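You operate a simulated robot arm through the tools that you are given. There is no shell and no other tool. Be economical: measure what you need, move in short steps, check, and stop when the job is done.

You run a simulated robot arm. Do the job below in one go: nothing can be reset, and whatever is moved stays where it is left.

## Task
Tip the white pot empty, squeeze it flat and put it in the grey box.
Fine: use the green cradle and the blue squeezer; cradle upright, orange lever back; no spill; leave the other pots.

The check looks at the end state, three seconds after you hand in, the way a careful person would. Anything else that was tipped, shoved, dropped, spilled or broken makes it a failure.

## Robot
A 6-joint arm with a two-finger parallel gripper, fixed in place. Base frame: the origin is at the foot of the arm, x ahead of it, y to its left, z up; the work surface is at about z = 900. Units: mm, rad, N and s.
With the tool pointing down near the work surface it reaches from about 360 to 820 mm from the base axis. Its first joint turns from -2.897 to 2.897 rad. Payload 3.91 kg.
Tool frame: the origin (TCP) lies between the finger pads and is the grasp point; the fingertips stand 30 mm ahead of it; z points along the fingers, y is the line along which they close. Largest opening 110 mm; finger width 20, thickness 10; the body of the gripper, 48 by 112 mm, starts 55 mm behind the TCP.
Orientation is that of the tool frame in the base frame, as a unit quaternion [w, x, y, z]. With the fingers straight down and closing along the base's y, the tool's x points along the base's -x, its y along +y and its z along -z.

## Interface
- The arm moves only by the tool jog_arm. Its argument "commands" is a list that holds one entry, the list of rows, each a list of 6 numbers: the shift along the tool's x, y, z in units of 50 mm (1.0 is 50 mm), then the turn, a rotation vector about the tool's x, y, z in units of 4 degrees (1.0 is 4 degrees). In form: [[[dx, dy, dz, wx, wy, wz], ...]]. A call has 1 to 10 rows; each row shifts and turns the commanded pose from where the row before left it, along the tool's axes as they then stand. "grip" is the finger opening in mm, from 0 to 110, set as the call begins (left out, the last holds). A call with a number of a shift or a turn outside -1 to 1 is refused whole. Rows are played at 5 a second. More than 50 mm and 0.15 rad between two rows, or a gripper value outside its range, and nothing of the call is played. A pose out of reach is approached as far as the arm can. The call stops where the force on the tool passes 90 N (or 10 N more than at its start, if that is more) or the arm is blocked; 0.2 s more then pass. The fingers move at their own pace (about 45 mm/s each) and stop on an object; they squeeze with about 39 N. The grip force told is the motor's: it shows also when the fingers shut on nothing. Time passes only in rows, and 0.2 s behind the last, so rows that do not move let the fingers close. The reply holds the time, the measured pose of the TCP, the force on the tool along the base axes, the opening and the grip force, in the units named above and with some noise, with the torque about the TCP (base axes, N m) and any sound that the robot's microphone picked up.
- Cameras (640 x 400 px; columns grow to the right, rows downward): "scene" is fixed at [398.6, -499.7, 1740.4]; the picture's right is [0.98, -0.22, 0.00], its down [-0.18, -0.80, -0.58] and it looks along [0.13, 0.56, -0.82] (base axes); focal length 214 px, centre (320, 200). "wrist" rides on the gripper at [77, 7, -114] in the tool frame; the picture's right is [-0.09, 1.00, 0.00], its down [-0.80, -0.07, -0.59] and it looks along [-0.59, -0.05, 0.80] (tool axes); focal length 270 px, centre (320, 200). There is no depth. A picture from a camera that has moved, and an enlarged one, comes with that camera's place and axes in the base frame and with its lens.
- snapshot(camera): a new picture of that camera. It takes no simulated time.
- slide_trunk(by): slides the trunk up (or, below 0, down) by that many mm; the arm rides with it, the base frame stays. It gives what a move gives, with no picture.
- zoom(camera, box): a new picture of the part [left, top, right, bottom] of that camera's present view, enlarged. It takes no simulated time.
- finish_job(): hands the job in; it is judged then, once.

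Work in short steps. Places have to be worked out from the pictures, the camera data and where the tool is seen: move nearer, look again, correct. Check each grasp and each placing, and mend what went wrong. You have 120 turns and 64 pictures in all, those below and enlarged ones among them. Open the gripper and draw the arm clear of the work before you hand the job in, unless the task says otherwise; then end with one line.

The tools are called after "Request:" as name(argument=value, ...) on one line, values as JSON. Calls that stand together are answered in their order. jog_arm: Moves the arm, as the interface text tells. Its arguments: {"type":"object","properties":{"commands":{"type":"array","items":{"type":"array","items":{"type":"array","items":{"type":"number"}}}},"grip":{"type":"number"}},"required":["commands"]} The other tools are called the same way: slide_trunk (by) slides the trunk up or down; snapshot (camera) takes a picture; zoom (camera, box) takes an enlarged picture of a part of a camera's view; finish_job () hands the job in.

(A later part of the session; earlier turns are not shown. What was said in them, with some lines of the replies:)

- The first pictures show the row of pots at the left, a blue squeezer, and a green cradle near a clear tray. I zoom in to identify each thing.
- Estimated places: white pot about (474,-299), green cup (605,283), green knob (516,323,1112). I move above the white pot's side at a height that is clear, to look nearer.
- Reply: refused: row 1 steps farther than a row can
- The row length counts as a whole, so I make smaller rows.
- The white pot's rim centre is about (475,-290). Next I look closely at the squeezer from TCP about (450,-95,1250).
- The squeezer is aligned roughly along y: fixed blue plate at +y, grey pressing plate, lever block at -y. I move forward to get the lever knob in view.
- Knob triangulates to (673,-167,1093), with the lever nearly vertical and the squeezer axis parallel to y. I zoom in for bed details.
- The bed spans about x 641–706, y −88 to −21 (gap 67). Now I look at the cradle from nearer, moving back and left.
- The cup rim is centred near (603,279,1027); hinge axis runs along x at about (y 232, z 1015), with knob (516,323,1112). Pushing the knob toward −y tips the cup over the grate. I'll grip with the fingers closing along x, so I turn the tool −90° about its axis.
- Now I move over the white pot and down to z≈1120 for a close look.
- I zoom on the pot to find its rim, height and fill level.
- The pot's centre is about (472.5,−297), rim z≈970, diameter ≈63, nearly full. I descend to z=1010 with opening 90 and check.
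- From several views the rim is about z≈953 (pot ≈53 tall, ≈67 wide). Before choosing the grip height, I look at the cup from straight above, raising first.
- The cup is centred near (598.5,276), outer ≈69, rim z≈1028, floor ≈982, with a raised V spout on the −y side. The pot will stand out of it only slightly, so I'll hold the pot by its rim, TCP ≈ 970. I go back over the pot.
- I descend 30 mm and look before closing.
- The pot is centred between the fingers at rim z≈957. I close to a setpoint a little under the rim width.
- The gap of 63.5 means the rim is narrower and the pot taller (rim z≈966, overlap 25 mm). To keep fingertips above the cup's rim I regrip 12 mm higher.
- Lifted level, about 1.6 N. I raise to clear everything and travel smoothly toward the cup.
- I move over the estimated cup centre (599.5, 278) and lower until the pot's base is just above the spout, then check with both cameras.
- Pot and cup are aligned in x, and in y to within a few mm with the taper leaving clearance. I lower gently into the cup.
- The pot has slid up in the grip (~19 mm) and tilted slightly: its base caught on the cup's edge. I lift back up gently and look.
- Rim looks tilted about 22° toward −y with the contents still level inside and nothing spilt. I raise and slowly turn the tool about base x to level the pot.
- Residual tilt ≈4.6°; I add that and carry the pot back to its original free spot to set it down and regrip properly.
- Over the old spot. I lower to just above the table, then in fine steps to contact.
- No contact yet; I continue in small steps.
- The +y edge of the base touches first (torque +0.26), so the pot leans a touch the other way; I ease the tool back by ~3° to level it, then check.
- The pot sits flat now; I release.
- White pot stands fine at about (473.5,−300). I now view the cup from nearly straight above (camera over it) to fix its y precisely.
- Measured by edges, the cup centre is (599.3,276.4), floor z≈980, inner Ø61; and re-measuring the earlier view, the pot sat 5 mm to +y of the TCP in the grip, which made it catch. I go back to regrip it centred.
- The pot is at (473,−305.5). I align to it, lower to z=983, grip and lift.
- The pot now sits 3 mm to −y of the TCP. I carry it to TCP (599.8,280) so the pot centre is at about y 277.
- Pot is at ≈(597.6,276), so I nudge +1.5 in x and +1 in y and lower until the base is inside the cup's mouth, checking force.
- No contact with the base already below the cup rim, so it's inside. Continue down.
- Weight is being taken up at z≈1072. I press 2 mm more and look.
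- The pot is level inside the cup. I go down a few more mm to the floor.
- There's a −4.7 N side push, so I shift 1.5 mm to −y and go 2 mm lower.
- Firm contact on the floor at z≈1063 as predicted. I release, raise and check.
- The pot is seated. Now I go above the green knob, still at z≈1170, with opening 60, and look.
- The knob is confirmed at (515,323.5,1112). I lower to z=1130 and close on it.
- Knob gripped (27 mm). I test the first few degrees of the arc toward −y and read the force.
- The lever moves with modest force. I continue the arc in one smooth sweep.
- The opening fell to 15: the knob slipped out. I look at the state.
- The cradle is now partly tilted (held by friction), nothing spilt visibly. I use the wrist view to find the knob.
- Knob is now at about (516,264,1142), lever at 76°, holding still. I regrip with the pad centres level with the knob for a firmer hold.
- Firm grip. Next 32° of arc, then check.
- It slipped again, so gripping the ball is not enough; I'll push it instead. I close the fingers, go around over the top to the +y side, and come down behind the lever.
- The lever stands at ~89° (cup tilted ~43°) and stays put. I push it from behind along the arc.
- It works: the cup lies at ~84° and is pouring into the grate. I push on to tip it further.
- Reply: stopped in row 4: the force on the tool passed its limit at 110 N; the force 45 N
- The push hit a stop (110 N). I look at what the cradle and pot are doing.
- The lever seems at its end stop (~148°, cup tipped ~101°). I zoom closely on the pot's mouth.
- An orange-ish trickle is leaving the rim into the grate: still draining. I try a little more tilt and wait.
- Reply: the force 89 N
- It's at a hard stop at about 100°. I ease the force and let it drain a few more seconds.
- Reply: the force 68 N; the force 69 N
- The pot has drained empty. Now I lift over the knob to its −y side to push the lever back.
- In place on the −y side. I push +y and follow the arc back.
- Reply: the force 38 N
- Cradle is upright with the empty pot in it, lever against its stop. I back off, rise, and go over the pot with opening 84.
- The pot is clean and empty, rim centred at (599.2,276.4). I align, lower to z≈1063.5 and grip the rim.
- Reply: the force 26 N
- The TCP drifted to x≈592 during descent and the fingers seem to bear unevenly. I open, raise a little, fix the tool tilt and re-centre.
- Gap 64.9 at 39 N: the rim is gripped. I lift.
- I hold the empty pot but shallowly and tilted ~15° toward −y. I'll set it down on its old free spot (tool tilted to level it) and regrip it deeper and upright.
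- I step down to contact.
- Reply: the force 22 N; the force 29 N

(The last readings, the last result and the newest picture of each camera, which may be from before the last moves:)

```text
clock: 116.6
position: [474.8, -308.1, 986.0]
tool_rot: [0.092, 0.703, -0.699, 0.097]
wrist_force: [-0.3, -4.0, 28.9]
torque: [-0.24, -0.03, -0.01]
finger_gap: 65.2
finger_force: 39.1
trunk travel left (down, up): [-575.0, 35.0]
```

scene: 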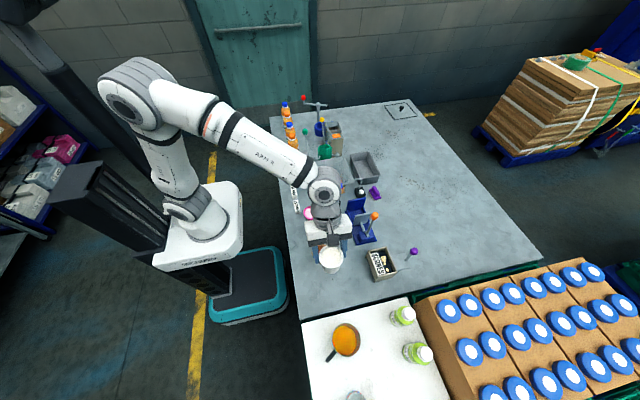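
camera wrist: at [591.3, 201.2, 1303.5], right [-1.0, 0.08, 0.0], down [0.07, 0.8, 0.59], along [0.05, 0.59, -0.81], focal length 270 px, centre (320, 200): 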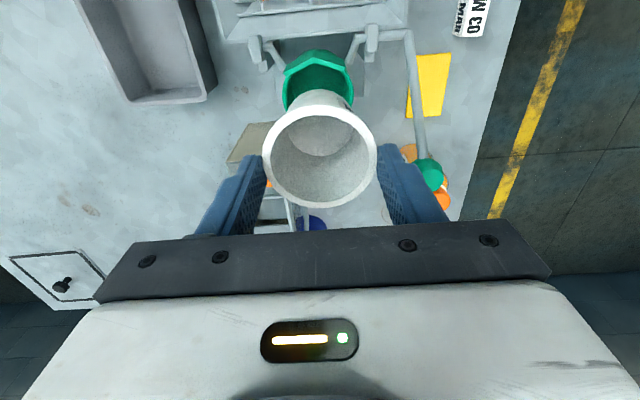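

Contact made. I release, back out along the tool, straighten the tool and look.

Request:
jog_arm(commands=[[[0, 0, 0, 0, 0, 0], [0, 0, 0, 0, 0, 0], [0, 0, -0.6, 0, 0, 0], [0.15, 0, -0.6, 0, -0.94, 0], [0.15, 0, 0, 0, -0.94, 0], [0, 0, 0, 0, -0.94, 0], [0, 0, 0, 0, -0.93, 0]]], grip=85)

Request:
zoom(camera="wrist", box=[200, 60, 440, 220])

```text
clock: 118.2
position: [474.8, -308.2, 1042.4]
tool_rot: [0.0, 0.709, -0.705, 0.001]
wrist_force: [0.3, -1.0, -0.3]
torque: [0.0, -0.03, 0.02]
finger_gap: 85.0
finger_force: 0.1
trunk travel left (down, up): [-575.0, 35.0]
```

```text
2.50 times, centred on (320, 140) of wrist
camera zoom: at [468.1, -384.5, 1157.3], right [-1.0, 0.08, 0.0], down [0.07, 0.8, 0.59], along [0.05, 0.59, -0.81], focal length 676 px, centre (320, 350)
```

zoom: 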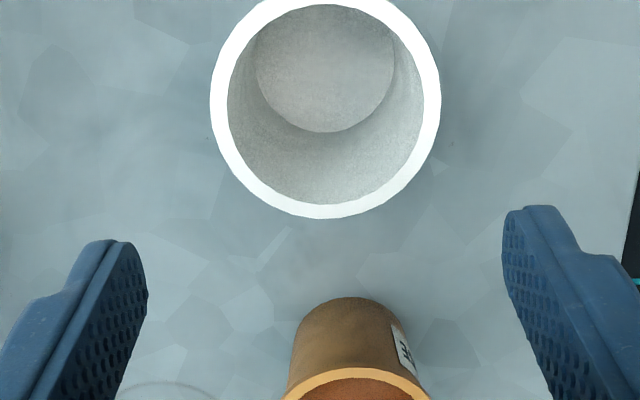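

The pot is upright at (471.3,−324.5). I align, lower to z=971 and grip deeper.

Request:
jog_arm(commands=[[[0.167, 0.036, 0, 0, 0, 0], [0.167, 0.036, 0, 0, 0, 0], [0, 0, 0.5, 0, 0, 0], [0, 0, 0.5, 0, 0, 0], [0, 0, 0.43, 0, 0, 0], [0, 0, 0, 0, 0, 0]]])

Request:
jog_arm(commands=[[[0, 0, 0, 0, 0, 0], [0, 0, 0, 0, 0, 0], [0, 0, 0, 0, 0, 0]]], grip=58)

Request:
jog_arm(commands=[[[0, 0, -0.3, 0, 0, 0], [0, 0, -0.8, 0, 0, 0], [0, 0, -0.9, 0, 0, 0], [0, 0, -0.9, 0, 0, 0], [0, 0, -0.9, 0, 0, 0], [0, 0, -0.7, 0, 0, 0]]])

```text
clock: 119.6
position: [471.9, -326.7, 971.3]
tool_rot: [0.001, 0.708, -0.706, 0.0]
wrist_force: [0.6, -0.3, 0.2]
torque: [0.01, 0.03, -0.01]
finger_gap: 84.9
finger_force: 0.0
trunk travel left (down, up): [-575.0, 35.0]
```

```text
clock: 120.4
position: [471.9, -325.8, 971.8]
tool_rot: [0.002, 0.708, -0.707, 0.002]
wrist_force: [-0.7, 0.3, 0.1]
torque: [0.0, 0.05, 0.0]
finger_gap: 64.9
finger_force: 39.7
trunk travel left (down, up): [-575.0, 35.0]
```

```text
clock: 121.8
position: [470.4, -325.0, 1196.5]
tool_rot: [0.002, 0.709, -0.705, 0.0]
wrist_force: [0.4, -0.4, -0.9]
torque: [0.01, -0.03, 0.02]
finger_gap: 64.9
finger_force: 38.7
trunk travel left (down, up): [-575.0, 35.0]
```

Deep grip now, pot base ≈ TCP−71.5. At the squeezer the camera would come close to the orange knob, so I turn the tool 180° here in the air first.

Request:
jog_arm(commands=[[[0, 0, 0, 0, 0, 1], [0, 0, 0, 0, 0, 1], [0, 0, 0, 0, 0, 1], [0, 0, 0, 0, 0, 1], [0, 0, 0, 0, 0, 1], [0, 0, 0, 0, 0, 1], [0, 0, 0, 0, 0, 1], [0, 0, 0, 0, 0, 1], [0, 0, 0, 0, 0, 1], [0, 0, 0, 0, 0, 1]]])

Request:
jog_arm(commands=[[[0, 0, 0, 0, 0, 1], [0, 0, 0, 0, 0, 1], [0, 0, 0, 0, 0, 1], [0, 0, 0, 0, 0, 1], [0, 0, 0, 0, 0, 1], [0, 0, 0, 0, 0, 1], [0, 0, 0, 0, 0, 1], [0, 0, 0, 0, 0, 1], [0, 0, 0, 0, 0, 1], [0, 0, 0, 0, 0, 1]]])

Request:
jog_arm(commands=[[[0, 0, 0, 0, 0, 1], [0, 0, 0, 0, 0, 1], [0, 0, 0, 0, 0, 1], [0, 0, 0, 0, 0, 1], [0, 0, 0, 0, 0, 1], [0, 0, 0, 0, 0, 1], [0, 0, 0, 0, 0, 1], [0, 0, 0, 0, 0, 1], [0, 0, 0, 0, 0, 1], [0, 0, 0, 0, 0, 1]]])

Request:
jog_arm(commands=[[[0, 0, 0, 0, 0, 1], [0, 0, 0, 0, 0, 1], [0, 0, 0, 0, 0, 1], [0, 0, 0, 0, 0, 1], [0, 0, 0, 0, 0, 1], [0, 0, 0, 0, 0, 1], [0, 0, 0, 0, 0, 1], [0, 0, 0, 0, 0, 1], [0, 0, 0, 0, 0, 1], [0, 0, 0, 0, 0, 1]]])

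Request:
jog_arm(commands=[[[0, 0, 0, 0, 0, 1], [0, 0, 0, 0, 0, 1], [0, 0, 0, 0, 0, 1], [0, 0, 0, 0, 0, 1], [0, 0, 0, 0, 0, 1]]])

```text
clock: 124.0
position: [471.7, -325.7, 1196.2]
tool_rot: [0.0, -0.424, 0.906, -0.002]
wrist_force: [-0.4, -0.6, -1.2]
torque: [-0.03, 0.01, 0.03]
finger_gap: 64.9
finger_force: 39.0
trunk travel left (down, up): [-575.0, 35.0]
```

```text
clock: 126.2
position: [469.6, -325.2, 1196.3]
tool_rot: [0.0, -0.087, 0.996, -0.001]
wrist_force: [0.5, 1.0, -0.9]
torque: [0.03, 0.0, -0.01]
finger_gap: 64.6
finger_force: 39.3
trunk travel left (down, up): [-575.0, 35.0]
```

```text
clock: 128.4
position: [469.8, -324.5, 1196.4]
tool_rot: [0.0, 0.258, 0.966, -0.001]
wrist_force: [0.1, 0.2, -1.4]
torque: [-0.01, 0.02, 0.01]
finger_gap: 65.1
finger_force: 39.4
trunk travel left (down, up): [-575.0, 35.0]
```

```text
clock: 130.6
position: [471.4, -324.4, 1196.7]
tool_rot: [0.001, 0.572, 0.82, -0.001]
wrist_force: [-0.3, 0.5, -1.0]
torque: [0.0, -0.01, 0.0]
finger_gap: 64.8
finger_force: 38.8
trunk travel left (down, up): [-575.0, 35.0]
```

```text
clock: 131.8
position: [471.1, -323.5, 1196.6]
tool_rot: [0.001, 0.706, 0.708, -0.002]
wrist_force: [-1.0, 0.2, -1.2]
torque: [-0.02, 0.0, -0.03]
finger_gap: 64.6
finger_force: 38.5
trunk travel left (down, up): [-575.0, 35.0]
```

Now move above the squeezer bed at z≈1196, then lower to 1080 (base 1008, above the plates) and take a zoomed view.

Request:
jog_arm(commands=[[[0.769, 0.579, 0, 0, 0, 0], [0.769, 0.579, 0, 0, 0, 0], [0.769, 0.579, 0, 0, 0, 0], [0.769, 0.579, 0, 0, 0, 0], [0.769, 0.579, 0, 0, 0, 0], [0.769, 0.579, 0, 0, 0, 0], [0.769, 0.579, 0, 0, 0, 0], [0, 0, 0.9, 0, 0, 0], [0, 0, 0.9, 0, 0, 0], [0, 0, 0.3, 0, 0, 0]]])

Request:
snapshot(camera="wrist")

```text
clock: 134.0
position: [673.9, -56.9, 1090.1]
tool_rot: [0.002, 0.706, 0.708, -0.001]
wrist_force: [-0.2, 0.2, -1.6]
torque: [0.0, 0.04, -0.01]
finger_gap: 65.1
finger_force: 38.7
trunk travel left (down, up): [-575.0, 35.0]
```

```text
6 pictures are left
camera wrist: at [680.7, 22.4, 1205.9], right [1.0, -0.08, 0.0], down [-0.07, -0.8, 0.6], along [-0.05, -0.59, -0.8], focal length 270 px, centre (320, 200)
```

wrist: 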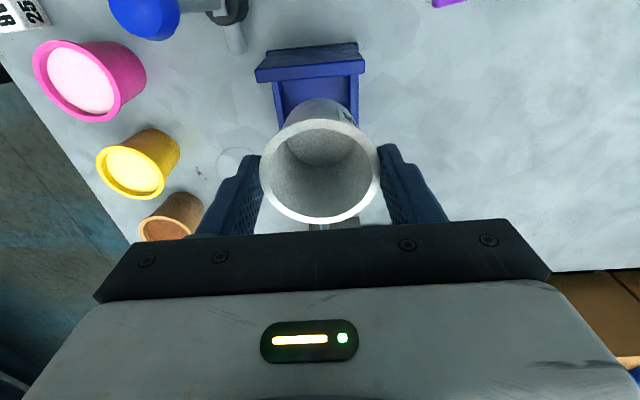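

Pot is at ≈(674.7,−53.6); bed centre ≈(672.5,−55.5). I nudge and lower stepwise, watching forces.

Request:
jog_arm(commands=[[[-0.04, -0.04, 0.2, 0, 0, 0], [0, 0, 0.4, 0, 0, 0], [0, 0, 0.4, 0, 0, 0], [0, 0, 0.2, 0, 0, 0]]])

Request:
jog_arm(commands=[[[0, 0, 0.2, 0, 0, 0], [0, 0, 0.2, 0, 0, 0], [0, 0, 0.2, 0, 0, 0]]])

```text
clock: 135.0
position: [671.0, -56.9, 1030.5]
tool_rot: [0.001, 0.706, 0.709, -0.001]
wrist_force: [0.5, 0.4, -1.8]
torque: [0.0, 0.0, 0.01]
finger_gap: 64.9
finger_force: 38.6
trunk travel left (down, up): [-575.0, 35.0]
```

```text
clock: 135.8
position: [669.5, -57.6, 1001.2]
tool_rot: [0.001, 0.706, 0.708, -0.001]
wrist_force: [0.2, 0.9, -0.5]
torque: [0.01, -0.02, -0.01]
finger_gap: 65.0
finger_force: 39.0
trunk travel left (down, up): [-575.0, 35.0]
```

Request:
jog_arm(commands=[[[0, 0.04, 0.1, 0, 0, 0], [0, 0, 0.1, 0, 0, 0]]])

Request:
jog_arm(commands=[[[0, 0, 0.06, 0, 0, 0], [0, 0, 0.06, 0, 0, 0]]])

```text
clock: 136.4
position: [671.1, -58.4, 990.8]
tool_rot: [0.001, 0.706, 0.709, -0.001]
wrist_force: [-0.2, 0.4, -1.7]
torque: [-0.03, -0.02, -0.03]
finger_gap: 64.8
finger_force: 39.1
trunk travel left (down, up): [-575.0, 35.0]
```

```text
clock: 137.0
position: [673.1, -57.7, 985.2]
tool_rot: [0.001, 0.706, 0.708, -0.001]
wrist_force: [-0.4, -1.4, -1.2]
torque: [0.02, -0.04, 0.0]
finger_gap: 64.8
finger_force: 39.0
trunk travel left (down, up): [-575.0, 35.0]
```

Request:
jog_arm(commands=[[[0, 0, 0.05, 0, 0, 0], [0, 0, 0.04, 0, 0, 0]]])

```text
clock: 137.6
position: [671.7, -58.7, 983.5]
tool_rot: [0.003, 0.706, 0.708, 0.001]
wrist_force: [-0.1, 1.1, 20.0]
torque: [0.41, 0.33, -0.02]
finger_gap: 64.7
finger_force: 39.0
trunk travel left (down, up): [-575.0, 35.0]
```

The pot stands on the bed (contact at the predicted height). I release, rise, close the fingers and go behind the orange knob on its −y side.

Request:
jog_arm(commands=[[[0, 0, 0, 0, 0, 0], [0, 0, 0, 0, 0, 0], [0, 0, -0.4, 0, 0, 0], [0, 0, -0.9, 0, 0, 0], [0, 0, -0.9, 0, 0, 0], [0, 0, -0.9, 0, 0, 0], [0, 0, -0.9, 0, 0, 0]]], grip=84)

Request:
jog_arm(commands=[[[-0.97, 0, 0, 0, 0, 0], [-0.97, 0, 0, 0, 0, 0], [-0.9, 0, 0, 0, 0, 0]]], grip=0)

Request:
snapshot(camera="wrist")

```text
clock: 139.2
position: [671.9, -56.2, 1181.5]
tool_rot: [0.002, 0.706, 0.709, -0.001]
wrist_force: [-1.0, 0.3, -0.1]
torque: [0.01, -0.02, -0.01]
finger_gap: 84.0
finger_force: 0.0
trunk travel left (down, up): [-575.0, 35.0]
```

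```text
clock: 140.0
position: [674.1, -201.3, 1181.2]
tool_rot: [0.0, 0.706, 0.709, -0.001]
wrist_force: [0.6, -0.2, 0.0]
torque: [-0.01, -0.02, 0.01]
finger_gap: 13.3
finger_force: 0.2
trunk travel left (down, up): [-575.0, 35.0]
```

```text
5 pictures are left
camera wrist: at [680.3, -121.8, 1296.2], right [1.0, -0.08, 0.0], down [-0.07, -0.8, 0.6], along [-0.05, -0.59, -0.8], focal length 270 px, centre (320, 200)
```

wrist: 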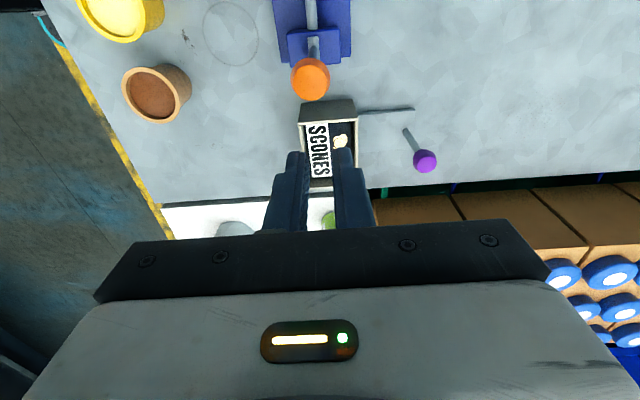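

Knob confirmed at (671,−165,1093). I lower to z≈1108 behind it and push +y gently.

Request:
jog_arm(commands=[[[0, -0.05, 0.5, 0, 0, 0], [0, 0, 0.5, 0, 0, 0], [0, 0, 0.46, 0, 0, 0], [0.2, 0, 0, 0, 0, 0], [0.2, 0, 0, 0, 0, 0]]])

Request:
jog_arm(commands=[[[0.15, 0, 0, 0, 0, 0], [0.1, 0, 0, 0, 0, 0]]])

```text
clock: 141.2
position: [669.5, -190.8, 1107.2]
tool_rot: [0.004, 0.707, 0.707, -0.001]
wrist_force: [2.5, -54.3, 3.6]
torque: [-0.58, -0.41, 0.01]
finger_gap: 0.0
finger_force: 37.7
trunk travel left (down, up): [-575.0, 35.0]
```

```text
clock: 141.8
position: [668.7, -190.5, 1108.6]
tool_rot: [0.01, 0.71, 0.704, -0.006]
wrist_force: [-1.1, -38.8, -2.2]
torque: [-0.53, 0.35, 0.05]
finger_gap: 0.0
finger_force: 37.4
trunk travel left (down, up): [-575.0, 35.0]
stopped in row 2: the force on the tool passed its limit at 93 N (the readings are from after the stop); the commanded pose is now the measured one
```

It's rigid in +y (stop at 93 N), and its hub axis lies along y, so the lever should swing in x. I back off, go over to its −x side and try a +x push.

Request:
jog_arm(commands=[[[-0.3, 0, 0, 0.08, 0.32, -0.16], [0, 0, -0.6, 0, 0, 0], [0, 0, -0.6, 0, 0, 0], [0.4, -0.36, 0, 0, 0, 0], [0.4, -0.36, 0, 0, 0, 0], [0, 0, 0.6, 0, 0, 0], [0, 0, 0.6, 0, 0, 0]]])

Request:
jog_arm(commands=[[[0, 0.2, 0, 0, 0, 0], [0, 0.15, 0, 0, 0, 0], [0, 0.1, 0, 0, 0, 0]]])

```text
clock: 143.4
position: [633.0, -153.5, 1110.0]
tool_rot: [-0.001, 0.705, 0.71, 0.002]
wrist_force: [0.5, -0.4, -0.3]
torque: [-0.02, 0.01, -0.02]
finger_gap: 0.3
finger_force: 37.7
trunk travel left (down, up): [-575.0, 35.0]
```

```text
clock: 144.2
position: [649.4, -153.0, 1111.4]
tool_rot: [-0.004, 0.705, 0.709, 0.0]
wrist_force: [-34.5, -0.2, -6.9]
torque: [0.06, 0.57, -0.32]
finger_gap: 0.0
finger_force: 37.2
trunk travel left (down, up): [-575.0, 35.0]
```

Contact with 34 N and little motion. I push slightly more to see whether it yields.

Request:
jog_arm(commands=[[[0, 0.06, 0, 0, 0, 0], [0, 0.06, 0, 0, 0, 0]]])

```text
clock: 144.8
position: [650.6, -153.1, 1111.9]
tool_rot: [-0.006, 0.705, 0.709, -0.002]
wrist_force: [-59.2, 2.2, -14.0]
torque: [0.15, 1.04, -0.46]
finger_gap: 0.0
finger_force: 37.6
trunk travel left (down, up): [-575.0, 35.0]
```

No movement in +x either. Next I try from the +y side, pulling toward −y.

Request:
jog_arm(commands=[[[0, -0.5, 0, 0, 0, 0], [0, 0, -0.6, 0, 0, 0], [0, 0, -0.6, 0, 0, 0], [0.5, 0.4, 0, 0, 0, 0], [0, 0.45, 0, 0, 0, 0], [0, 0, 0.6, 0, 0, 0], [0, 0, 0.6, 0, 0, 0]]])

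Request:
jog_arm(commands=[[[-0.2, 0, 0, 0, 0, 0], [-0.1, 0, 0, 0, 0, 0], [-0.1, 0, 0, 0, 0, 0]]])

```text
clock: 146.4
position: [678.0, -130.6, 1111.7]
tool_rot: [0.0, 0.705, 0.709, 0.002]
wrist_force: [1.0, -0.5, 0.2]
torque: [-0.01, 0.02, 0.01]
finger_gap: 0.0
finger_force: 37.5
trunk travel left (down, up): [-575.0, 35.0]
```

```text
clock: 147.2
position: [679.3, -146.0, 1110.5]
tool_rot: [-0.001, 0.704, 0.71, 0.002]
wrist_force: [-1.9, 26.8, 1.2]
torque: [0.4, 0.01, -0.21]
finger_gap: 0.1
finger_force: 37.6
trunk travel left (down, up): [-575.0, 35.0]
```

Request:
jog_arm(commands=[[[-0.08, 0, 0, 0, 0, 0], [-0.08, 0, 0, 0, 0, 0]]])

```text
clock: 147.8
position: [679.1, -144.9, 1111.8]
tool_rot: [-0.002, 0.704, 0.711, 0.002]
wrist_force: [-4.7, 58.2, -5.6]
torque: [0.94, 0.07, -0.49]
finger_gap: 0.1
finger_force: 37.5
trunk travel left (down, up): [-575.0, 35.0]
```

Rigid in −y too, so it must swing toward −x. I go to its +x side and push −x.

Request:
jog_arm(commands=[[[0.4, 0, 0, 0, 0, 0], [0, 0, -0.6, 0, 0, 0], [0, 0, -0.6, 0, 0, 0], [-0.4, 0.3, 0, 0, 0, 0], [-0.5, 0.3, 0, 0, 0, 0], [0, 0, 0.6, 0, 0, 0], [0, 0, 0.6, 0, 0, 0]]])

Request:
jog_arm(commands=[[[0, -0.2, 0, 0, 0, 0], [0, -0.15, 0, 0, 0, 0], [0, -0.1, 0, 0, 0, 0], [0, -0.1, 0, 0, 0, 0]]])

```text
clock: 149.4
position: [708.0, -184.2, 1110.7]
tool_rot: [0.0, 0.704, 0.71, 0.002]
wrist_force: [0.6, 0.6, 0.5]
torque: [-0.01, 0.02, 0.01]
finger_gap: 0.1
finger_force: 37.6
trunk travel left (down, up): [-575.0, 35.0]
```

```text
clock: 150.4
position: [679.7, -184.6, 1110.1]
tool_rot: [-0.001, 0.705, 0.71, 0.001]
wrist_force: [-0.1, -0.1, 0.3]
torque: [-0.01, 0.04, -0.01]
finger_gap: 0.0
finger_force: 38.1
trunk travel left (down, up): [-575.0, 35.0]
```

That pass was at y≈−184, beside the knob. I go back and redo it at y=−165.

Request:
jog_arm(commands=[[[0, 0.7, 0, 0, 0, 0], [0.39, 0, 0, 0, 0, 0], [0, -0.2, 0, 0, 0, 0], [0, -0.2, 0, 0, 0, 0], [0, -0.15, 0, 0, 0, 0]]])

Request:
jog_arm(commands=[[[0, -0.1, 0, 0, 0, 0], [0, -0.1, 0, 0, 0, 0]]])

```text
clock: 151.6
position: [689.1, -164.3, 1111.4]
tool_rot: [-0.001, 0.705, 0.709, 0.002]
wrist_force: [-0.3, 0.1, 0.0]
torque: [0.01, -0.03, 0.01]
finger_gap: 0.0
finger_force: 37.5
trunk travel left (down, up): [-575.0, 35.0]
```

```text
clock: 152.2
position: [679.0, -164.3, 1109.8]
tool_rot: [-0.001, 0.704, 0.71, 0.002]
wrist_force: [0.2, -0.5, 1.1]
torque: [-0.04, -0.03, 0.01]
finger_gap: 0.0
finger_force: 37.3
trunk travel left (down, up): [-575.0, 35.0]
```

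No contact where the knob should be, so it has moved. I look.

Request:
zoom(camera="scene", box=[330, 170, 410, 250])

```text
5.00 times, centred on (370, 210) of scene
camera zoom: at [398.6, -499.7, 1740.4], right [0.98, -0.22, 0.0], down [-0.18, -0.8, -0.58], along [0.13, 0.56, -0.82], focal length 1072 px, centre (70, 150)
```

zoom: 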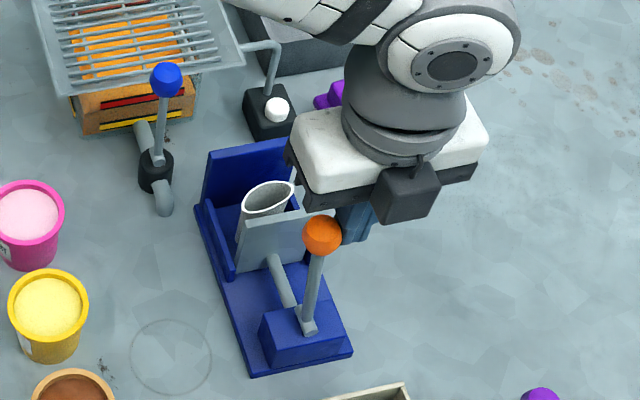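

The −x push is right: the plate has advanced and the pot is starting to flatten; the knob is at x≈657. I continue following the arc toward −x.

Request:
jog_arm(commands=[[[0, -0.364, 0.07, 0, 0, 0], [0, -0.35, 0.12, 0, 0, 0], [0, -0.33, 0.168, 0, 0, 0], [0, -0.304, 0.212, 0, 0, 0]]])

Request:
jog_arm(commands=[[[0, -0.272, 0.252, 0, 0, 0], [0, -0.234, 0.288, 0, 0, 0], [0, -0.192, 0.318, 0, 0, 0], [0, -0.144, 0.342, 0, 0, 0]]])

```text
clock: 153.2
position: [611.6, -163.0, 1084.3]
tool_rot: [-0.001, 0.704, 0.71, 0.001]
wrist_force: [0.1, 0.1, 0.1]
torque: [-0.02, 0.02, -0.01]
finger_gap: 0.1
finger_force: 37.8
trunk travel left (down, up): [-575.0, 35.0]
```

```text
clock: 154.1
position: [587.3, -162.5, 1058.2]
tool_rot: [0.022, 0.704, 0.71, 0.015]
wrist_force: [0.8, 9.2, 37.7]
torque: [0.11, 0.2, -0.08]
finger_gap: 0.1
finger_force: 37.4
trunk travel left (down, up): [-575.0, 35.0]
stopped in row 4: the force on the tool passed its limit at 105 N (the readings are from after the stop); the commanded pose is now the measured one
```

Stopped at 105 N around 52°. I press a little more to see whether it gives.

Request:
jog_arm(commands=[[[0, -0.06, 0.12, 0, 0, 0], [0, 0, 0.06, 0, 0, 0], [0, 0, 0, 0, 0, 0], [0, 0, 0, 0, 0, 0]]])

```text
clock: 155.1
position: [587.5, -163.9, 1055.6]
tool_rot: [0.028, 0.703, 0.71, 0.017]
wrist_force: [20.2, 14.3, 81.7]
torque: [0.12, -0.06, -0.01]
finger_gap: 0.1
finger_force: 37.4
trunk travel left (down, up): [-575.0, 35.0]
```

It holds at 82 N: end of travel. I lift over to the −x side of the knob to bring the lever back.

Request:
jog_arm(commands=[[[0, 0, -0.6, 0.9, 0.23, 0], [0, 0, -0.7, 0, 0, 0], [0, -0.65, 0, 0, 0, 0], [0, -0.65, 0, 0, 0, 0], [0, 0, 0.45, 0, 0, 0], [0, 0, 0.45, 0, 0, 0], [0, 0, 0.45, 0, 0, 0]]])

Request:
jog_arm(commands=[[[0, 0.25, 0, 0, 0, 0], [0, 0.248, -0.276, 0, 0, 0], [0, 0.284, -0.24, 0, 0, 0], [0, 0.316, -0.196, 0, 0, 0], [0, 0.34, -0.152, 0, 0, 0], [0, 0.356, -0.102, 0, 0, 0], [0, 0.368, -0.052, 0, 0, 0], [0, 0.18, 0, 0, 0, 0]]])

```text
clock: 156.7
position: [521.4, -167.3, 1041.0]
tool_rot: [-0.011, 0.704, 0.71, -0.005]
wrist_force: [-0.4, 0.3, 0.2]
torque: [-0.01, -0.01, 0.01]
finger_gap: 0.0
finger_force: 37.7
trunk travel left (down, up): [-575.0, 35.0]
```

```text
clock: 158.5
position: [637.5, -164.8, 1090.1]
tool_rot: [-0.011, 0.704, 0.71, -0.005]
wrist_force: [0.9, -0.2, -0.7]
torque: [-0.01, -0.04, 0.02]
finger_gap: 0.0
finger_force: 37.3
trunk travel left (down, up): [-575.0, 35.0]
```

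No stop yet; I continue +x to where the lever's rest stop was felt (TCP x≈650).

Request:
jog_arm(commands=[[[0, 0.15, -0.1, 0, 0, 0], [0, 0.1, -0.1, 0, 0, 0], [0, 0.08, 0, 0, 0, 0]]])

```text
clock: 159.3
position: [644.1, -165.7, 1097.4]
tool_rot: [-0.016, 0.705, 0.709, -0.007]
wrist_force: [-46.4, 2.4, -20.3]
torque: [0.05, 0.33, -0.07]
finger_gap: 0.0
finger_force: 37.5
trunk travel left (down, up): [-575.0, 35.0]
```

The lever is back at its rest stop (46 N). I back off, rise, move over the bed and turn the tool −90° so the fingers close along y (the flattened pot's thin direction).

Request:
jog_arm(commands=[[[0, -0.4, 0, -0.46, -0.18, 0], [0, 0, -0.8, 0, 0, 0], [0, 0, -0.8, 0, 0, 0], [0.7, 0.3, 0, 0, 0, 0], [0.7, 0.3, 0, 0, 0, 0], [0.7, 0.3, 0, 0, 0, 0], [0, 0, 0, 0, 0, -1], [0, 0, 0, 0, 0, -1], [0, 0, 0, 0, 0, -1], [0, 0, 0, 0, 0, -1]]], grip=60)

Request:
jog_arm(commands=[[[0, 0, 0, 0, 0, -1], [0, 0, 0, 0, 0, -1], [0, 0, 0, 0, 0, -1], [0, 0, 0, 0, 0, -1], [0, 0, 0, 0, 0, -1], [0, 0, 0, 0, 0, -1], [0, 0, 0, 0, 0, -1], [0, 0, 0, 0, 0, -1], [0, 0, 0, 0, 0, -1], [0, 0, 0, 0, 0, -1]]])

Request:
jog_arm(commands=[[[0, 0, 0, 0, 0, -1], [0, 0, 0, 0, 0, -1], [0, 0, 0, 0, 0, -1], [0, 0, 0, 0, 0, -1], [0, 0, 0, 0, 0, -1], [0, 0, 0, 0, 0, -1], [0, 0, 0, 0, 0, -1], [0, 0, 0, 0, 0, -1], [0, 0, 0, 0, 0, -0.6]]])

```text
clock: 161.5
position: [677.0, -58.6, 1179.6]
tool_rot: [0.005, 0.598, 0.802, 0.001]
wrist_force: [-0.4, 0.7, 0.4]
torque: [-0.02, -0.01, -0.03]
finger_gap: 59.9
finger_force: 0.1
trunk travel left (down, up): [-575.0, 35.0]
```

```text
clock: 163.7
position: [675.6, -57.5, 1180.6]
tool_rot: [0.006, 0.288, 0.958, -0.001]
wrist_force: [-0.5, 0.2, -0.1]
torque: [0.03, 0.03, 0.01]
finger_gap: 60.2
finger_force: 0.0
trunk travel left (down, up): [-575.0, 35.0]
```

```text
clock: 165.7
position: [676.2, -58.7, 1180.0]
tool_rot: [0.006, -0.01, 1.0, -0.003]
wrist_force: [-0.5, 0.7, 0.4]
torque: [0.0, 0.0, -0.03]
finger_gap: 59.9
finger_force: 0.1
trunk travel left (down, up): [-575.0, 35.0]
```

Request:
jog_arm(commands=[[[0, 0, 0, -0.09, 0.17, 0.28]]])

Request:
zoom(camera="wrist", box=[210, 10, 430, 160])

```text
clock: 166.1
position: [676.4, -59.1, 1180.4]
tool_rot: [-0.001, 0.001, 1.0, 0.002]
wrist_force: [-0.1, -0.6, -0.1]
torque: [-0.01, -0.04, 0.0]
finger_gap: 59.8
finger_force: 0.0
trunk travel left (down, up): [-575.0, 35.0]
```

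```text
2.67 times, centred on (320, 85) of wrist
camera zoom: at [599.9, -50.8, 1295.2], right [0.09, 1.0, 0.0], down [0.8, -0.08, 0.59], along [0.59, -0.05, -0.81], focal length 721 px, centre (320, 507)
```

zoom: 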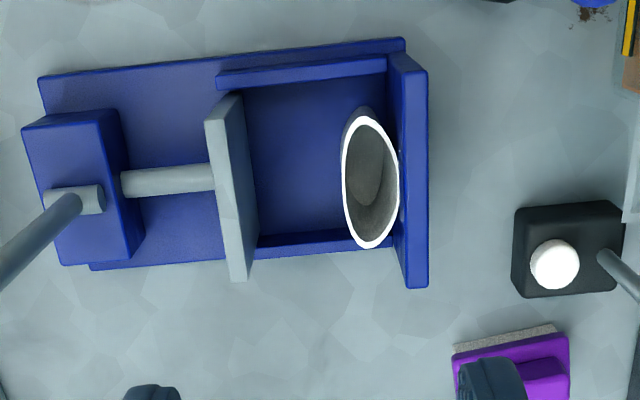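

The pot is flattened (≈23 mm thick), resting against the blue plate at about (670,−34); lever is back upright. There's no finger room on its +y side, so I'll grip it by its two ends along x: turn the tool +90° again.

Request:
jog_arm(commands=[[[0, 0, 0, 0, 0, 1], [0, 0, 0, 0, 0, 1], [0, 0, 0, 0, 0, 1], [0, 0, 0, 0, 0, 1], [0, 0, 0, 0, 0, 1], [0, 0, 0, 0, 0, 1], [0, 0, 0, 0, 0, 1], [0, 0, 0, 0, 0, 1], [0, 0, 0, 0, 0, 1], [0, 0, 0, 0, 0, 1]]], grip=90)

Request:
jog_arm(commands=[[[0, 0, 0, 0, 0, 1], [0, 0, 0, 0, 0, 1], [0, 0, 0, 0, 0, 1], [0, 0, 0, 0, 0, 1], [0, 0, 0, 0, 0, 1], [0, 0, 0, 0, 0, 1], [0, 0, 0, 0, 0, 1], [0, 0, 0, 0, 0, 1], [0, 0, 0, 0, 0, 1], [0, 0, 0, 0, 0, 1]]])

Request:
jog_arm(commands=[[[0, 0, 0, 0, 0, 1], [0, 0, 0, 0, 0, 1], [0, 0, 0, 0, 0, 0.4], [0.4, -0.12, 0, 0, 0, 0], [0, 0, 0.9, 0, 0, 0], [0, 0, 0.9, 0, 0, 0], [0, 0, 0, 0, 0, 0]]])

```text
clock: 168.3
position: [676.7, -59.7, 1180.8]
tool_rot: [-0.001, 0.345, 0.939, 0.001]
wrist_force: [-0.2, 0.4, -1.3]
torque: [0.01, 0.0, 0.0]
finger_gap: 89.9
finger_force: 0.1
trunk travel left (down, up): [-575.0, 35.0]
```

```text
clock: 170.5
position: [676.6, -58.2, 1180.9]
tool_rot: [-0.001, 0.645, 0.764, 0.0]
wrist_force: [0.1, 0.4, 0.1]
torque: [0.01, 0.01, 0.03]
finger_gap: 90.2
finger_force: 0.0
trunk travel left (down, up): [-575.0, 35.0]
```

```text
clock: 172.1
position: [669.6, -42.0, 1090.7]
tool_rot: [-0.001, 0.705, 0.709, 0.0]
wrist_force: [0.8, -1.0, -0.3]
torque: [0.0, -0.02, -0.04]
finger_gap: 90.0
finger_force: 0.0
trunk travel left (down, up): [-575.0, 35.0]
```

Descend to z≈981 around the pot's ends and close.

Request:
jog_arm(commands=[[[0.03, 0, 0.6, 0, 0, 0], [0, 0, 0.6, 0, 0, 0], [0, 0, 0.5, 0, 0, 0], [0, 0, 0.3, 0, 0, 0], [0, 0, 0.18, 0, 0, 0], [0, 0, 0, 0, 0, 0]]])

Request:
jog_arm(commands=[[[0, 0, 0, 0, 0, 0], [0, 0, 0, 0, 0, 0], [0, 0, 0, 0, 0, 0], [0, 0, 0, 0, 0, 0]]], grip=45)

```text
clock: 173.5
position: [669.3, -37.6, 980.8]
tool_rot: [-0.001, 0.706, 0.709, 0.0]
wrist_force: [-0.1, 0.3, 0.5]
torque: [0.03, 0.01, 0.02]
finger_gap: 89.9
finger_force: 0.0
trunk travel left (down, up): [-575.0, 35.0]
```

```text
clock: 174.5
position: [670.2, -37.3, 981.6]
tool_rot: [-0.001, 0.706, 0.708, 0.0]
wrist_force: [0.3, -0.4, -1.2]
torque: [-0.01, -0.04, -0.01]
finger_gap: 45.8
finger_force: 1.3
trunk travel left (down, up): [-575.0, 35.0]
```

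Hardly any force at 45.8 mm; I close further.

Request:
jog_arm(commands=[[[0, 0, 0, 0, 0, 0], [0, 0, 0, 0, 0, 0], [0, 0, 0, 0, 0, 0]]], grip=30)

```text
clock: 175.3
position: [669.9, -38.3, 981.6]
tool_rot: [-0.001, 0.706, 0.708, 0.0]
wrist_force: [0.9, 0.0, 0.5]
torque: [0.0, -0.07, -0.01]
finger_gap: 45.2
finger_force: 39.6
trunk travel left (down, up): [-575.0, 35.0]
```

Gripped at 45 mm with 39 N. I lift straight up and check with a picture.

Request:
jog_arm(commands=[[[0, 0, -0.2, 0, 0, 0], [0, 0, -0.5, 0, 0, 0], [0, 0, -0.8, 0, 0, 0], [0, 0, -0.8, 0, 0, 0], [0, 0, -0.8, 0, 0, 0], [0, 0, -0.6, 0, 0, 0]]])

Request:
snapshot(camera="wrist")

```text
clock: 176.7
position: [671.3, -37.2, 1167.9]
tool_rot: [-0.001, 0.705, 0.709, 0.0]
wrist_force: [-0.1, -1.0, -1.4]
torque: [0.0, 0.0, -0.03]
finger_gap: 45.5
finger_force: 38.8
trunk travel left (down, up): [-575.0, 35.0]
```

```text
2 pictures are left
camera wrist: at [677.5, 39.4, 1282.6], right [1.0, -0.08, 0.0], down [-0.07, -0.8, 0.59], along [-0.05, -0.59, -0.81], focal length 270 px, centre (320, 200)
```

wrist: 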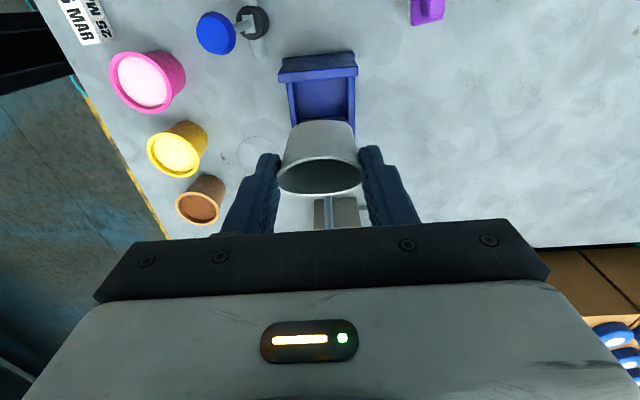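

Flattened pot is held and the bed is empty. I carry it above the grey box, centre ≈(785,190).

Request:
jog_arm(commands=[[[0.745, 0.38, 0, 0, 0, 0], [0.745, 0.38, 0, 0, 0, 0], [0.745, 0.38, 0, 0, 0, 0], [0.745, 0.38, 0, 0, 0, 0], [0.745, 0.38, 0, 0, 0, 0], [0.745, 0.38, 0, 0, 0, 0], [0, 0, 0.6, 0, 0, 0], [0, 0, 0.6, 0, 0, 0], [0, 0, 0, 0, 0, 0]]])

Request:
snapshot(camera="wrist")

```text
clock: 178.7
position: [778.8, 183.0, 1103.0]
tool_rot: [-0.001, 0.706, 0.708, 0.0]
wrist_force: [0.5, -0.2, -1.3]
torque: [-0.01, 0.0, 0.01]
finger_gap: 45.3
finger_force: 38.9
out of reach, approached as far as the arm can: row 6
trunk travel left (down, up): [-575.0, 35.0]
```

```text
1 pictures are left
camera wrist: at [785.6, 261.9, 1218.4], right [1.0, -0.08, 0.0], down [-0.07, -0.8, 0.59], along [-0.05, -0.59, -0.81], focal length 270 px, centre (320, 200)
```

wrist: 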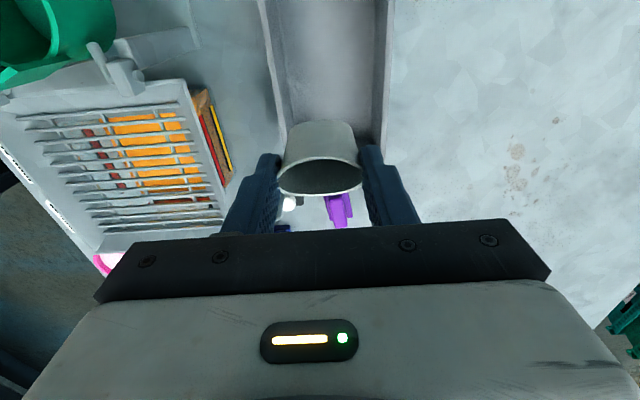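

The pot is over the box (inner x≈741–833, y≈113–277). I lower into it to z≈985, watching forces.

Request:
jog_arm(commands=[[[0, 0.03, 0.6, 0, 0, 0], [0, 0.03, 0.6, 0, 0, 0], [0, 0, 0.6, 0, 0, 0], [0, 0, 0.4, 0, 0, 0], [0, 0, 0.16, 0, 0, 0]]])

```text
clock: 179.9
position: [779.1, 186.6, 985.5]
tool_rot: [-0.001, 0.706, 0.709, 0.001]
wrist_force: [0.0, -0.3, -0.6]
torque: [-0.03, -0.01, -0.03]
finger_gap: 45.4
finger_force: 38.9
trunk travel left (down, up): [-575.0, 35.0]
```

Request:
jog_arm(commands=[[[0, 0, 0.08, 0, 0, 0], [0, 0, 0.08, 0, 0, 0]]])

```text
clock: 180.5
position: [780.9, 186.8, 978.9]
tool_rot: [-0.001, 0.706, 0.708, 0.0]
wrist_force: [1.0, -0.1, -1.6]
torque: [0.01, 0.01, 0.04]
finger_gap: 44.9
finger_force: 39.6
trunk travel left (down, up): [-575.0, 35.0]
```

I'm just above the box floor; I release with a small opening and rise straight up.

Request:
jog_arm(commands=[[[0, 0, 0, 0, 0, 0], [0, 0, 0, 0, 0, 0], [0, 0, -0.3, 0, 0, 0], [0, 0, -0.7, 0, 0, 0], [0, 0, -0.9, 0, 0, 0], [0, 0, -0.9, 0, 0, 0], [0, 0, -0.9, 0, 0, 0], [0, 0, -0.9, 0, 0, 0]]], grip=58)

```text
clock: 182.3
position: [762.8, 182.1, 1205.1]
tool_rot: [-0.001, 0.706, 0.709, 0.001]
wrist_force: [-1.1, -0.5, 0.7]
torque: [-0.01, -0.03, 0.02]
finger_gap: 58.1
finger_force: 0.1
out of reach, approached as far as the arm can: row 8
trunk travel left (down, up): [-575.0, 35.0]
```

Gripper is free. I draw the arm back and clear, then use the last picture to check everything.

Request:
jog_arm(commands=[[[0, -0.8, -0.4, 0, 0, 0], [0, -0.9, -0.4, 0, 0, 0], [0, -0.9, -0.4, 0, 0, 0], [0, -0.9, -0.4, 0, 0, 0], [0, -0.9, -0.4, 0, 0, 0], [0, -0.9, -0.4, 0, 0, 0], [0, -0.9, -0.4, 0, 0, 0], [0, -0.8, -0.3, 0, 0, 0]]], grip=100)

Request:
zoom(camera="scene", box=[270, 110, 430, 260])

```text
clock: 184.1
position: [411.0, 178.2, 1359.3]
tool_rot: [-0.001, 0.706, 0.708, 0.001]
wrist_force: [0.0, 0.2, -0.3]
torque: [0.05, -0.02, 0.02]
finger_gap: 100.1
finger_force: 0.0
trunk travel left (down, up): [-575.0, 35.0]
```

```text
2.67 times, centred on (350, 185) of scene
camera zoom: at [398.6, -499.7, 1740.4], right [0.98, -0.22, 0.0], down [-0.18, -0.8, -0.58], along [0.13, 0.56, -0.82], focal length 572 px, centre (240, 240)
```

zoom: 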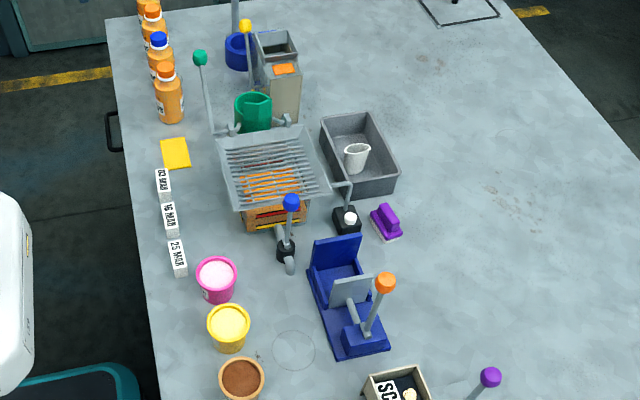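

The flattened pot is in the grey box, the cradle is upright, the orange lever is back at rest, and the other pots haven't moved. I hand in.

Request:
finish_job()

```text
The job is handed in.
```

The white pot is emptied into the grate, squeezed to about 23 mm at the lever's stop, and in the grey box. The cradle is upright, the orange lever is back, the other pots are untouched, and I saw no spill.
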